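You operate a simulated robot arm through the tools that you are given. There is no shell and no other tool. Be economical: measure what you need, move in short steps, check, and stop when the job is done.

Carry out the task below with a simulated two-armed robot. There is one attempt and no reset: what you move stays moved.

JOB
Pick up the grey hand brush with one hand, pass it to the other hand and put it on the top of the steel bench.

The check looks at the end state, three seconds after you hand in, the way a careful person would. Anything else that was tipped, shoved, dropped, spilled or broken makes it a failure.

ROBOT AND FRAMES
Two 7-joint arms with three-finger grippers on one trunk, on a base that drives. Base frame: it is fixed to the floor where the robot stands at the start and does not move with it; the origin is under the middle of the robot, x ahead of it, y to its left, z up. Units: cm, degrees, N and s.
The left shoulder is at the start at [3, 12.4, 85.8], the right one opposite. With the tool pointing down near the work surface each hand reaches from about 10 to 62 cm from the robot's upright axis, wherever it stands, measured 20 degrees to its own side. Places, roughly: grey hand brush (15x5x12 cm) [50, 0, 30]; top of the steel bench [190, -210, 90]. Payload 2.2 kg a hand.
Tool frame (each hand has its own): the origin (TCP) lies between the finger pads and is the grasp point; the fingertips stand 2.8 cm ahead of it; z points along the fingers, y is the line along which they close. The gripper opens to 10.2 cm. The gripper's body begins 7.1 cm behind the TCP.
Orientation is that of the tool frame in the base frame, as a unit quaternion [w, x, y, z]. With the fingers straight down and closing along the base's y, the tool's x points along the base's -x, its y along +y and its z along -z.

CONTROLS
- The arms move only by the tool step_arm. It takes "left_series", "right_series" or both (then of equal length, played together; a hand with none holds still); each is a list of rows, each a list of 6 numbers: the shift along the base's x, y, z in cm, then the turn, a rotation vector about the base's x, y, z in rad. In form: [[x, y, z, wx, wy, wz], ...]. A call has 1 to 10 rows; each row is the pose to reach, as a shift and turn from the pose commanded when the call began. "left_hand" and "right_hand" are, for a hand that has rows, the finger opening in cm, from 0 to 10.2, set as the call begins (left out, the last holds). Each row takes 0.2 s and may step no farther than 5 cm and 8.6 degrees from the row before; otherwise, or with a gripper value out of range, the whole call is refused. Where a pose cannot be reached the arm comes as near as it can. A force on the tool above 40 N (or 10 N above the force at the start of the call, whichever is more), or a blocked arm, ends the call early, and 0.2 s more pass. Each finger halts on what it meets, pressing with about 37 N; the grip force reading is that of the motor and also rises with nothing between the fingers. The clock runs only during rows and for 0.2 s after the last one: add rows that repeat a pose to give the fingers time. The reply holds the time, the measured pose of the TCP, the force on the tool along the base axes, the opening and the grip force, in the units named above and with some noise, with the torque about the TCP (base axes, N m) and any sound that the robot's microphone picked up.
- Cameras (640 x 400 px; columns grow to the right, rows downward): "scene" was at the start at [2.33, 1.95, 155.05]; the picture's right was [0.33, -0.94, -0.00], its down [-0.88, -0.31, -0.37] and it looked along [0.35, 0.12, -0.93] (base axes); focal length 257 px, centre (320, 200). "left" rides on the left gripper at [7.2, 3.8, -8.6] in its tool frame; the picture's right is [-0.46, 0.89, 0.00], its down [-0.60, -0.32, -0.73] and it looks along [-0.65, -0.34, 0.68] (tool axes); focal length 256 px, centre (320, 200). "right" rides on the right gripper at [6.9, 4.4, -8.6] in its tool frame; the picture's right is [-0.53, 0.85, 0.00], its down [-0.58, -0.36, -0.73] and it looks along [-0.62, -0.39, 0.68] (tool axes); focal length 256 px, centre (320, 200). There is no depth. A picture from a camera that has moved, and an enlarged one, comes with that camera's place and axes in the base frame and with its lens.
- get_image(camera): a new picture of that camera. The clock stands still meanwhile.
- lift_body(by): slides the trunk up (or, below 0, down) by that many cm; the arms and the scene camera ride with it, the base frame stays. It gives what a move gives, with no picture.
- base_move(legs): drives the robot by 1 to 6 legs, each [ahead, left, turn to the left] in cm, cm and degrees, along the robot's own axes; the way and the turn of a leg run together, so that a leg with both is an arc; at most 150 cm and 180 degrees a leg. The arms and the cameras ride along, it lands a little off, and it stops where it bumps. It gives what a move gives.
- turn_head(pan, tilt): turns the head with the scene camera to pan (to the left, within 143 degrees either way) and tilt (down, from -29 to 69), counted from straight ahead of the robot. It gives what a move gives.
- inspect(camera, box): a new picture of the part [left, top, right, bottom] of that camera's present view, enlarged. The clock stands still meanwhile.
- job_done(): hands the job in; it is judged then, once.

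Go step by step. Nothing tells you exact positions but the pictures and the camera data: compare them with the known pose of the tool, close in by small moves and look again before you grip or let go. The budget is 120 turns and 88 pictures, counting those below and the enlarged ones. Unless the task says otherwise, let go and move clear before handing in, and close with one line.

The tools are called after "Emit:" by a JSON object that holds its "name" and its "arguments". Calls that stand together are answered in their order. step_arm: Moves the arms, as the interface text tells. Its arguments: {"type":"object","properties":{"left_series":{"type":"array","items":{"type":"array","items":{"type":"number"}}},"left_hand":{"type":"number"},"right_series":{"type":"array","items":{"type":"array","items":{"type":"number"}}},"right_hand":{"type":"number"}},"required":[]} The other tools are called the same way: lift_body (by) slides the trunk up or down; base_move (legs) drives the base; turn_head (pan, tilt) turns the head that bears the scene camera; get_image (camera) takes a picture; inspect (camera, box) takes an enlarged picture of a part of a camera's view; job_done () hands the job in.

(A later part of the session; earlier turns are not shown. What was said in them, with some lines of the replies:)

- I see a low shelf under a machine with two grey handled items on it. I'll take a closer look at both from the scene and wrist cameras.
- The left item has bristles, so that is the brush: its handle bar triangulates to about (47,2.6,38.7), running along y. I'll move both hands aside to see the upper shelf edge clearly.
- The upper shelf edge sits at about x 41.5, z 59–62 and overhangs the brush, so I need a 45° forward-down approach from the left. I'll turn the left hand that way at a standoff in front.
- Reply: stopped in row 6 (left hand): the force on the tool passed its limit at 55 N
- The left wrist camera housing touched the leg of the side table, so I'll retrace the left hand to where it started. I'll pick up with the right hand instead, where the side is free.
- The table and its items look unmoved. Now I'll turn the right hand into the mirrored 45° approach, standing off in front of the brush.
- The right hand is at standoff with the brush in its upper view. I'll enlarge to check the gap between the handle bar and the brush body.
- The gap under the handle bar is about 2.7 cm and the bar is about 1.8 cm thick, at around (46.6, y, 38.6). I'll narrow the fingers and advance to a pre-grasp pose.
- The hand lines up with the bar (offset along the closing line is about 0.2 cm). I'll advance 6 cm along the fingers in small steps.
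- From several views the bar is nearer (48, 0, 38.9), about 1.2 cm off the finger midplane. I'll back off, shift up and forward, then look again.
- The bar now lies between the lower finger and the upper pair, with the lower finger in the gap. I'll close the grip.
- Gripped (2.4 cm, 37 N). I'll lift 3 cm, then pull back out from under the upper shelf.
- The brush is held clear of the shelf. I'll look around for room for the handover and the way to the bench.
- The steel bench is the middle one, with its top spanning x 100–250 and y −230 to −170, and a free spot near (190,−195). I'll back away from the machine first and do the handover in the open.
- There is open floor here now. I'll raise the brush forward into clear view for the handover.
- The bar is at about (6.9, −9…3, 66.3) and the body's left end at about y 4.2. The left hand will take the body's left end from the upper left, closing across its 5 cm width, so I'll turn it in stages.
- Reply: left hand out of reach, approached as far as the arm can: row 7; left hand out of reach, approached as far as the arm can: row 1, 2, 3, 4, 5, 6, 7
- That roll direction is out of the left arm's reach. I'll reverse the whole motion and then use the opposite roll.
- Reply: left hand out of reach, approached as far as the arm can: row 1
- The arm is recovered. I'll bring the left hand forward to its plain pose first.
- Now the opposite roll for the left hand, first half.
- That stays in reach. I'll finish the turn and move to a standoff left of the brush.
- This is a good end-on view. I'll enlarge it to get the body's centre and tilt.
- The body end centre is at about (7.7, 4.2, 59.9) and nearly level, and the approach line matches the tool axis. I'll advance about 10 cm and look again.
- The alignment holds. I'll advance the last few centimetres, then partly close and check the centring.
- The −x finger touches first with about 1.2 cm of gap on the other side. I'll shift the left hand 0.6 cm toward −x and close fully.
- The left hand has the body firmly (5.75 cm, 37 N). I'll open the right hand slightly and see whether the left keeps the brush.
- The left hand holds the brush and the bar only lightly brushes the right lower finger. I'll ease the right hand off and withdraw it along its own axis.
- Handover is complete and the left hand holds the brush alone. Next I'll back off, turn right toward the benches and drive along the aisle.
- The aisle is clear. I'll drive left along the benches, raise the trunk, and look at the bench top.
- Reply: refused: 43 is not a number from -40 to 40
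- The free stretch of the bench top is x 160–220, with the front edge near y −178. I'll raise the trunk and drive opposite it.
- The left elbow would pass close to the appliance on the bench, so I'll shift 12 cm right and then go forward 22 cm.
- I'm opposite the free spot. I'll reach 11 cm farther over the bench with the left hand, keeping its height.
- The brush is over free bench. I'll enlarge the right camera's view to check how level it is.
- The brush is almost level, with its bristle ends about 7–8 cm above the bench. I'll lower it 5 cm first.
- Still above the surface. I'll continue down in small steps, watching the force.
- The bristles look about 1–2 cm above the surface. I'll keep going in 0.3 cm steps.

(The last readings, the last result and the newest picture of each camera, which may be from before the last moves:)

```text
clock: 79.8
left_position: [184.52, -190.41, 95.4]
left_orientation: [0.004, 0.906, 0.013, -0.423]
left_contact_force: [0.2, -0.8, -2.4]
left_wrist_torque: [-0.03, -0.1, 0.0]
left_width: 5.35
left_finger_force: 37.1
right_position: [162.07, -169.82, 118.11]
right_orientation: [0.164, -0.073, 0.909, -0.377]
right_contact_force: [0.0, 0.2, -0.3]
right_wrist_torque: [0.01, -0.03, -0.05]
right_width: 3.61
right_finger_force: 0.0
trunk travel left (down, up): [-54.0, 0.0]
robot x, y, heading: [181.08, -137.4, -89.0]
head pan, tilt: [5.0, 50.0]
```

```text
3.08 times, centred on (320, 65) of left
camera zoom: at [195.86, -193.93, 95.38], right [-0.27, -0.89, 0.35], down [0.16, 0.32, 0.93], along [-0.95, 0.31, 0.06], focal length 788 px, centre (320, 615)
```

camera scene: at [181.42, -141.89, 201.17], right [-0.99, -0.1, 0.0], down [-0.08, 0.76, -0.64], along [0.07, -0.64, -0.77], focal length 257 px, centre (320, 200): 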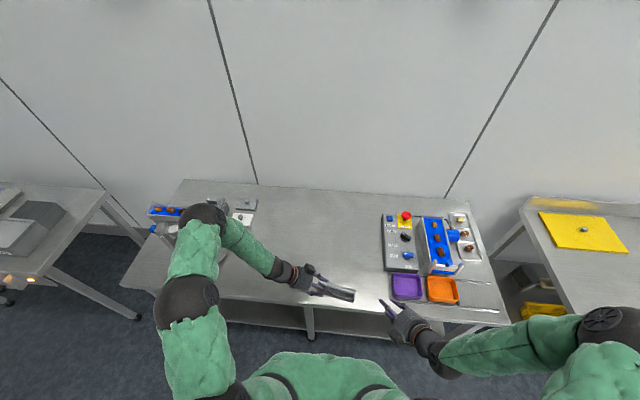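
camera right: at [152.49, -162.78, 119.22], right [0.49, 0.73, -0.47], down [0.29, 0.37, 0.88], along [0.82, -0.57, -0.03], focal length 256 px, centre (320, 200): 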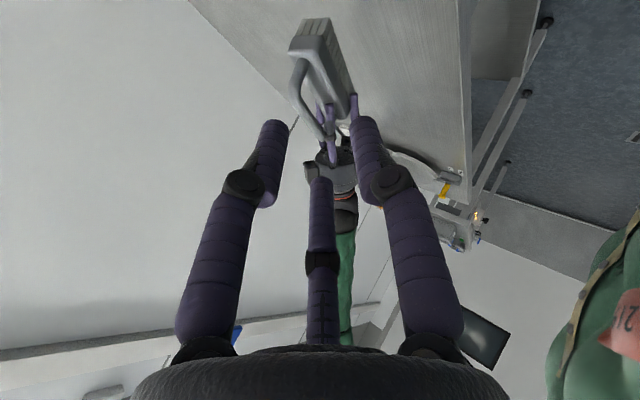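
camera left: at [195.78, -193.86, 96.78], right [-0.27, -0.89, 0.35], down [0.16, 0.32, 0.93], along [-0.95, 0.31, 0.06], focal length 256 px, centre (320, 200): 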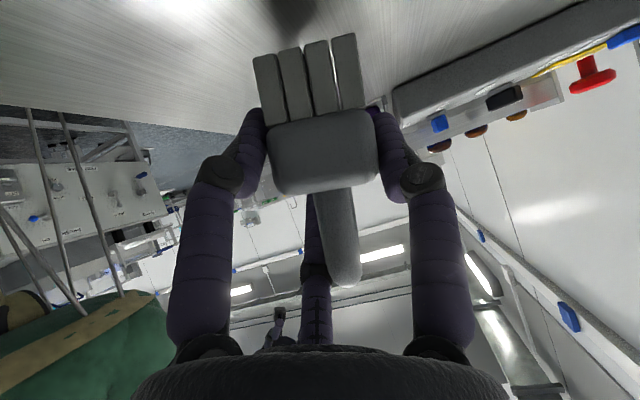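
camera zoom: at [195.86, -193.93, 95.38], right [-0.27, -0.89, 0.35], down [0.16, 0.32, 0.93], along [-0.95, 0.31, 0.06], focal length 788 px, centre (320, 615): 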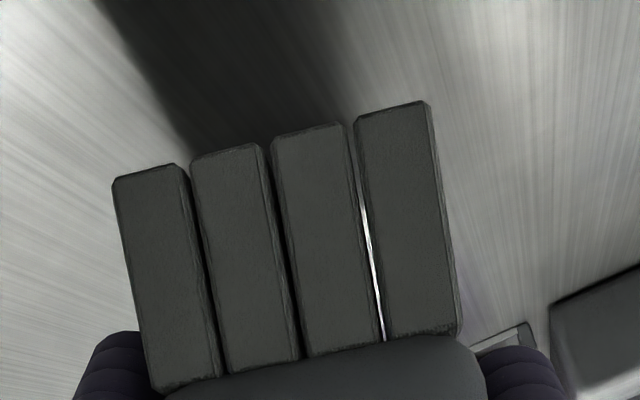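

Very close now. I'll take smaller steps until contact shows.

Emit:
{"name": "step_arm", "arguments": {"left_series": [[0, 0, -0.2, 0, 0, 0], [0, 0, -0.4, 0, 0, 0]]}}

Emit:
{"name": "step_arm", "arguments": {"left_series": [[0, 0, -0.2, 0, 0, 0], [0, 0, -0.4, 0, 0, 0]]}}

Emit:
{"name": "inspect", "arguments": {"camera": "left", "box": [220, 0, 420, 130]}}

```text
clock: 80.5
left_position: [184.46, -190.29, 94.96]
left_orientation: [0.005, 0.906, 0.013, -0.423]
left_contact_force: [0.0, 0.1, -1.3]
left_wrist_torque: [0.02, -0.09, 0.01]
left_width: 5.35
left_finger_force: 36.9
right_position: [162.06, -169.73, 118.09]
right_orientation: [0.164, -0.073, 0.909, -0.377]
right_contact_force: [0.0, -0.6, 0.3]
right_wrist_torque: [0.0, 0.0, 0.02]
right_width: 3.6
right_finger_force: 0.0
trunk travel left (down, up): [-54.0, 0.0]
robot x, y, heading: [180.46, -137.27, -89.3]
head pan, tilt: [5.0, 50.0]
```

```text
clock: 81.0
left_position: [184.47, -190.41, 94.59]
left_orientation: [0.005, 0.906, 0.014, -0.423]
left_contact_force: [0.4, 0.0, -1.6]
left_wrist_torque: [0.0, -0.1, -0.02]
left_width: 5.34
left_finger_force: 36.9
right_position: [162.2, -169.7, 118.11]
right_orientation: [0.164, -0.074, 0.909, -0.376]
right_contact_force: [0.2, -1.0, 0.6]
right_wrist_torque: [0.01, 0.0, 0.0]
right_width: 3.62
right_finger_force: 0.0
trunk travel left (down, up): [-54.0, 0.0]
robot x, y, heading: [180.74, -137.03, -89.0]
head pan, tilt: [5.0, 50.0]
```

```text
3.08 times, centred on (320, 65) of left
camera zoom: at [195.91, -193.94, 94.59], right [-0.27, -0.89, 0.35], down [0.16, 0.32, 0.93], along [-0.95, 0.31, 0.06], focal length 788 px, centre (320, 615)
```

zoom: 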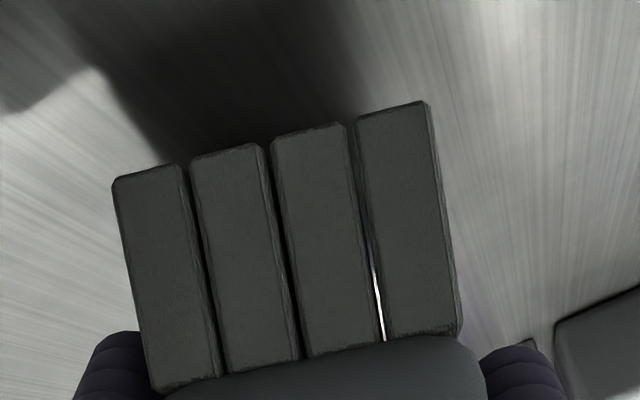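

No contact yet. I'll continue gently.

Emit:
{"name": "step_arm", "arguments": {"left_series": [[0, 0, -0.2, 0, 0, 0], [0, 0, -0.4, 0, 0, 0], [0, 0, -0.6, 0, 0, 0]]}}

Emit:
{"name": "get_image", "arguments": {"camera": "right"}}

Emit:
{"name": "inspect", "arguments": {"camera": "scene", "box": [280, 240, 380, 310]}}

```text
clock: 81.8
left_position: [184.5, -190.4, 94.11]
left_orientation: [0.005, 0.906, 0.014, -0.423]
left_contact_force: [1.2, 0.3, 11.6]
left_wrist_torque: [0.37, 1.46, -0.07]
left_width: 5.33
left_finger_force: 36.9
right_position: [162.05, -169.55, 118.23]
right_orientation: [0.164, -0.073, 0.908, -0.378]
right_contact_force: [0.1, -0.5, -0.1]
right_wrist_torque: [0.01, 0.03, 0.0]
right_width: 3.58
right_finger_force: 0.1
trunk travel left (down, up): [-54.0, 0.0]
robot x, y, heading: [180.63, -136.9, -88.9]
head pan, tilt: [5.0, 50.0]
```

```text
18 pictures are left
camera right: at [152.51, -162.63, 119.28], right [0.49, 0.73, -0.47], down [0.29, 0.37, 0.88], along [0.82, -0.57, -0.03], focal length 256 px, centre (320, 200)
```

right: 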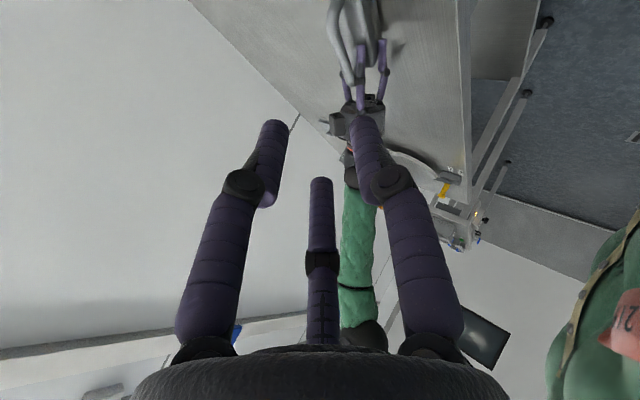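

```text
5.71 times, centred on (330, 275) of scene
camera zoom: at [181.47, -141.72, 201.19], right [-0.99, -0.1, 0.0], down [-0.08, 0.76, -0.64], along [0.07, -0.64, -0.77], focal length 1470 px, centre (263, -229)
```

zoom: 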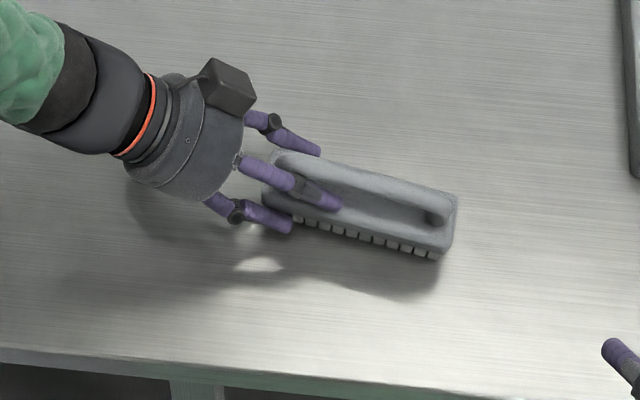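

The free end touched down (contact is about 12 cm out from the grip). I'll level the brush with a small turn while lowering the hand end.

Emit:
{"name": "step_arm", "arguments": {"left_series": [[0, 0, -0.1, 0, 0.02, 0], [0, 0, -0.3, 0, 0.035, 0], [0, 0, -0.45, 0, 0.05, 0]]}}

Emit:
{"name": "inspect", "arguments": {"camera": "left", "box": [220, 0, 420, 130]}}

```text
clock: 82.7
left_position: [184.64, -190.37, 93.5]
left_orientation: [0.006, 0.895, 0.013, -0.446]
left_contact_force: [7.8, 2.9, 22.7]
left_wrist_torque: [0.22, -0.93, 0.05]
left_width: 5.33
left_finger_force: 37.3
right_position: [162.29, -169.49, 118.17]
right_orientation: [0.162, -0.073, 0.908, -0.378]
right_contact_force: [-0.5, -0.5, -1.4]
right_wrist_torque: [0.0, -0.01, 0.02]
right_width: 3.62
right_finger_force: 0.0
trunk travel left (down, up): [-54.0, 0.0]
robot x, y, heading: [180.81, -137.29, -89.1]
head pan, tilt: [5.0, 50.0]
```

```text
3.08 times, centred on (320, 65) of left
camera zoom: at [196.06, -193.94, 93.02], right [-0.25, -0.89, 0.37], down [0.21, 0.32, 0.92], along [-0.94, 0.31, 0.11], focal length 788 px, centre (320, 615)
```

zoom: 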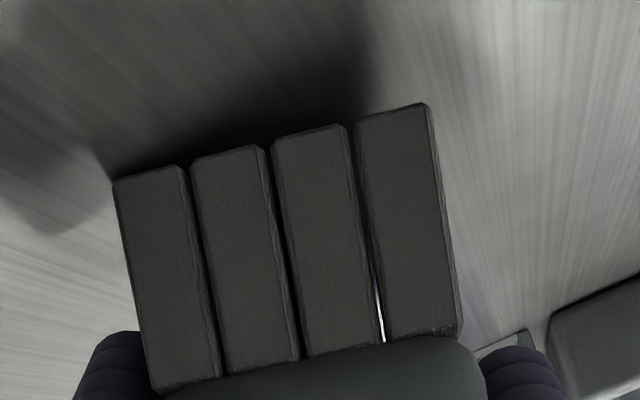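

It's level and resting on the bench. I'll ease up slightly, open just enough to release, and check.

Emit:
{"name": "step_arm", "arguments": {"left_series": [[0, 0, 0.15, 0, 0, 0], [0, 0, 0.2, 0, 0, 0]]}}

Emit:
{"name": "step_arm", "arguments": {"left_series": [[0, 0, 0, 0, 0, 0], [0, 0, 0, 0, 0, 0], [0, 0, 0, 0, 0, 0]], "left_hand": 6.8}}

Emit:
{"name": "inspect", "arguments": {"camera": "scene", "box": [280, 240, 380, 310]}}

Emit:
{"name": "get_image", "arguments": {"camera": "left"}}

```text
clock: 83.2
left_position: [184.36, -190.12, 93.57]
left_orientation: [0.003, 0.896, 0.013, -0.445]
left_contact_force: [2.7, -1.4, 4.0]
left_wrist_torque: [-0.07, -0.35, -0.01]
left_width: 5.35
left_finger_force: 37.0
right_position: [162.1, -169.6, 118.11]
right_orientation: [0.163, -0.072, 0.909, -0.377]
right_contact_force: [-0.7, -0.2, 0.0]
right_wrist_torque: [0.02, 0.04, 0.0]
right_width: 3.62
right_finger_force: 0.1
trunk travel left (down, up): [-54.0, 0.0]
robot x, y, heading: [180.75, -137.5, -89.1]
head pan, tilt: [5.0, 50.0]
```

```text
clock: 84.0
left_position: [184.45, -190.35, 93.63]
left_orientation: [0.005, 0.895, 0.014, -0.446]
left_contact_force: [-0.1, -0.3, 0.7]
left_wrist_torque: [0.0, -0.01, -0.01]
left_width: 6.81
left_finger_force: 0.0
right_position: [162.17, -169.61, 118.2]
right_orientation: [0.164, -0.072, 0.909, -0.377]
right_contact_force: [-0.3, -0.6, -0.5]
right_wrist_torque: [-0.01, -0.01, 0.0]
right_width: 3.6
right_finger_force: 0.1
trunk travel left (down, up): [-54.0, 0.0]
robot x, y, heading: [180.94, -136.99, -89.3]
head pan, tilt: [5.0, 50.0]
```

```text
5.71 times, centred on (330, 275) of scene
camera zoom: at [181.44, -141.86, 201.17], right [-0.99, -0.1, 0.0], down [-0.08, 0.76, -0.64], along [0.07, -0.64, -0.77], focal length 1470 px, centre (263, -229)
```

zoom: 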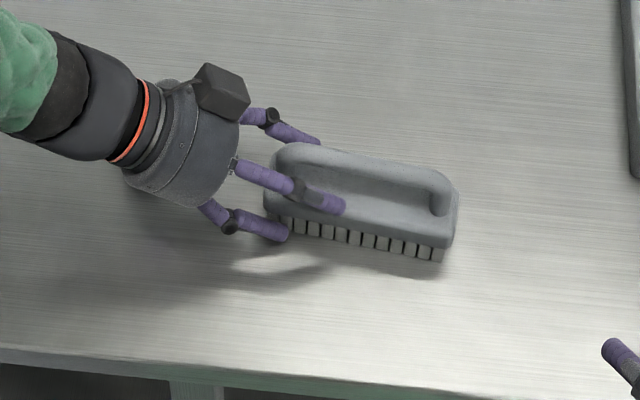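

```text
14 pictures are left
camera left: at [195.82, -193.92, 93.09], right [-0.26, -0.89, 0.37], down [0.21, 0.32, 0.92], along [-0.94, 0.31, 0.11], focal length 256 px, centre (320, 200)
```

left: 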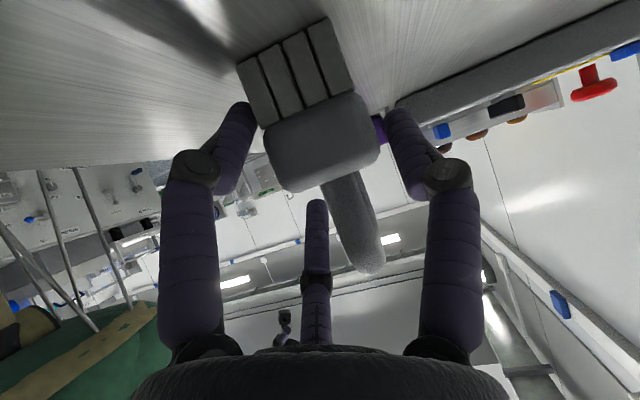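

The brush settled flat on its bristles. I'll withdraw the left hand along its axis, then up.

Emit:
{"name": "step_arm", "arguments": {"left_series": [[0.2, 0.3, 0.2, 0, 0, 0], [1.0, 0.3, 0.75, 0, 0, 0], [2.0, 0.3, 1.5, 0, 0, 0], [3.2, 0.3, 2.4, 0, 0, 0], [4.8, 0.3, 3.6, 0, 0, 0], [6.4, 0.3, 4.8, 0, 0, 0]]}}

Emit:
{"name": "inspect", "arguments": {"camera": "scene", "box": [130, 160, 430, 340]}}

```text
clock: 85.5
left_position: [190.91, -190.0, 98.73]
left_orientation: [0.005, 0.895, 0.014, -0.445]
left_contact_force: [0.9, 0.7, 0.3]
left_wrist_torque: [-0.02, -0.02, 0.0]
left_width: 6.83
left_finger_force: 0.1
right_position: [162.17, -169.56, 118.24]
right_orientation: [0.163, -0.074, 0.909, -0.377]
right_contact_force: [0.3, 1.2, 0.1]
right_wrist_torque: [0.0, -0.04, 0.01]
right_width: 3.63
right_finger_force: 0.0
trunk travel left (down, up): [-54.0, 0.0]
robot x, y, heading: [180.86, -137.47, -89.1]
head pan, tilt: [5.0, 50.0]
```

```text
2.13 times, centred on (280, 250) of scene
camera zoom: at [181.5, -141.83, 201.17], right [-0.99, -0.1, 0.0], down [-0.08, 0.76, -0.64], along [0.07, -0.64, -0.77], focal length 549 px, centre (405, 93)
```

zoom: 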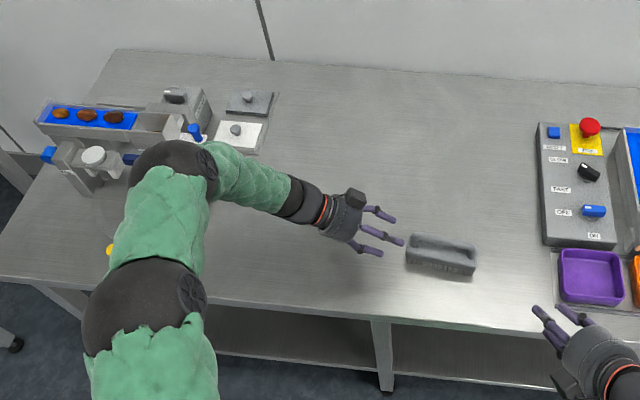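

The hand is clear of the brush, which stands on the bench. I'll raise the hand, then draw it and the base back away from the bench.

Emit:
{"name": "step_arm", "arguments": {"left_series": [[0, 0, 3, 0, 0, 0], [0, 0, 6, 0, 0, 0], [0, 2, 9, 0, 0, 0], [0, 5, 9, 0, 0, 0], [0, 8, 9, 0, 0, 0], [0, 11, 9, 0, 0, 0]]}}

Emit:
{"name": "base_move", "arguments": {"legs": [[25, 0, 0]]}}

```text
clock: 86.8
left_position: [191.09, -178.9, 107.74]
left_orientation: [0.005, 0.895, 0.013, -0.445]
left_contact_force: [0.1, 0.3, 0.1]
left_wrist_torque: [0.03, 0.04, 0.01]
left_width: 6.83
left_finger_force: 0.0
right_position: [162.1, -169.52, 118.15]
right_orientation: [0.164, -0.073, 0.909, -0.377]
right_contact_force: [-0.9, -0.9, 0.7]
right_wrist_torque: [0.0, 0.01, -0.01]
right_width: 3.59
right_finger_force: 0.0
trunk travel left (down, up): [-54.0, 0.0]
robot x, y, heading: [181.07, -137.33, -88.9]
head pan, tilt: [5.0, 50.0]
```

```text
clock: 88.6
left_position: [192.12, -195.08, 107.82]
left_orientation: [0.017, 0.895, 0.037, -0.444]
left_contact_force: [-0.7, 0.2, 0.8]
left_wrist_torque: [-0.05, -0.05, 0.07]
left_width: 6.83
left_finger_force: 0.0
right_position: [162.67, -187.18, 118.24]
right_orientation: [0.174, -0.096, 0.906, -0.375]
right_contact_force: [-0.7, 1.4, 0.5]
right_wrist_torque: [-0.06, -0.01, 0.0]
right_width: 3.6
right_finger_force: 0.0
trunk travel left (down, up): [-54.0, 0.0]
robot x, y, heading: [179.28, -154.54, -86.2]
head pan, tilt: [5.0, 50.0]
stopped in leg 1: the robot was blocked; the commanded pose is now the measured one
```

That was my mistake: I meant to back up but sent a forward leg. The base went 17 cm ahead and was blocked, probably against the bench. Before I move again I'll look at what it did.

Emit:
{"name": "get_image", "arguments": {"camera": "scene"}}

Emit:
{"name": "get_image", "arguments": {"camera": "right"}}

```text
12 pictures are left
camera scene: at [180.35, -158.1, 201.19], right [-0.99, -0.16, 0.0], down [-0.12, 0.75, -0.65], along [0.1, -0.64, -0.76], focal length 257 px, centre (320, 200)
```

scene: 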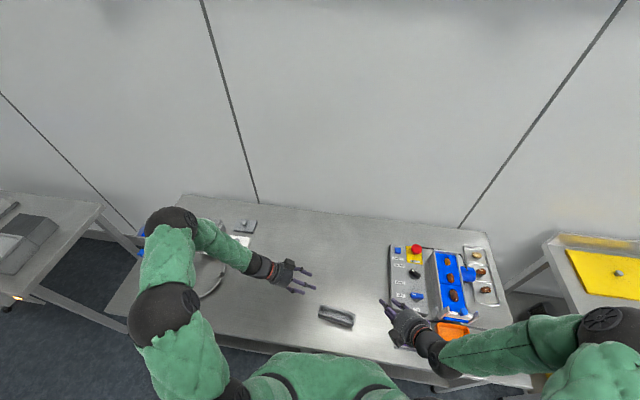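

```text
11 pictures are left
camera right: at [152.72, -180.82, 119.32], right [0.45, 0.76, -0.47], down [0.26, 0.39, 0.88], along [0.85, -0.52, -0.02], focal length 256 px, centre (320, 200)
```

right: 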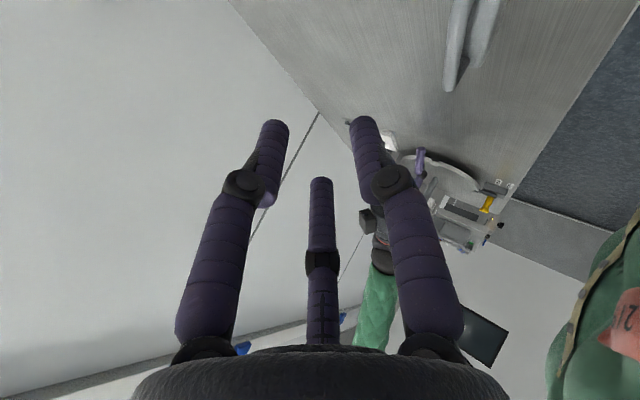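

Nothing on the bench looks tipped, and the brush is still standing. I'll back straight out and compare the bench with the earlier pictures.

Emit:
{"name": "base_move", "arguments": {"legs": [[-17, 0, 0], [-22, 0, 0]]}}

Emit:
{"name": "get_image", "arguments": {"camera": "scene"}}

```text
clock: 91.3
left_position: [189.56, -156.7, 107.68]
left_orientation: [0.016, 0.895, 0.038, -0.445]
left_contact_force: [-0.3, -0.2, 0.3]
left_wrist_torque: [0.0, -0.03, 0.01]
left_width: 6.81
left_finger_force: 0.1
right_position: [160.14, -148.97, 118.11]
right_orientation: [0.173, -0.099, 0.907, -0.372]
right_contact_force: [-0.2, 1.1, 0.0]
right_wrist_torque: [-0.05, -0.02, -0.01]
right_width: 3.62
right_finger_force: 0.0
trunk travel left (down, up): [-54.0, 0.0]
robot x, y, heading: [177.07, -115.5, -86.1]
head pan, tilt: [5.0, 50.0]
```

```text
10 pictures are left
camera scene: at [177.96, -120.09, 201.17], right [-0.99, -0.16, 0.0], down [-0.12, 0.76, -0.64], along [0.1, -0.63, -0.77], focal length 257 px, centre (320, 200)
```

scene: 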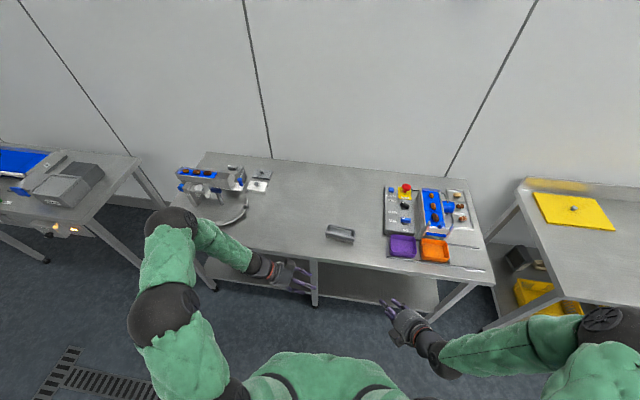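

By triangulation the bench corners are where they were before: the back-left at (274,−240) and the front-right at (108,−177). I'll take one close look at the brush and the items on both sides.

Emit:
{"name": "inspect", "arguments": {"camera": "scene", "box": [300, 160, 500, 290]}}

Emit:
{"name": "inspect", "arguments": {"camera": "scene", "box": [150, 140, 350, 270]}}

```text
3.08 times, centred on (400, 225) of scene
camera zoom: at [177.96, -120.09, 201.17], right [-0.99, -0.16, 0.0], down [-0.12, 0.76, -0.64], along [0.1, -0.63, -0.77], focal length 792 px, centre (74, 123)
```

zoom: 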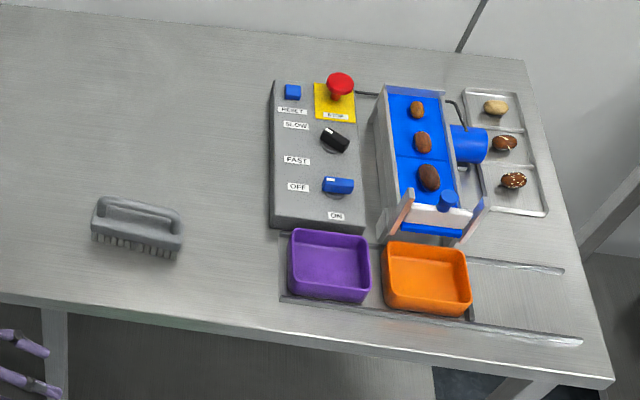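

```text
3.08 times, centred on (250, 205) of scene
camera zoom: at [177.96, -120.09, 201.17], right [-0.99, -0.16, 0.0], down [-0.12, 0.76, -0.64], along [0.1, -0.63, -0.77], focal length 792 px, centre (535, 185)
```

zoom: 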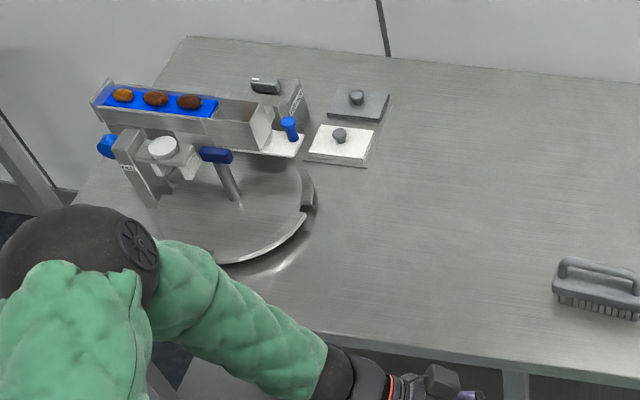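

The brush stands flat on the bench well inside the edge, everything else on the bench is in place, and both hands are clear. I'll hand in.

Emit:
{"name": "job_done", "arguments": {}}

```text
The job is handed in.
```

The grey hand brush is on the steel bench: the right hand picked it up, passed it to the left, and the left set it down standing on its bristles. Along the way a wrist camera touched a side-table leg, and I once drove the base into the bench by mistake. Pictures afterwards showed nothing moved or tipped in either case.
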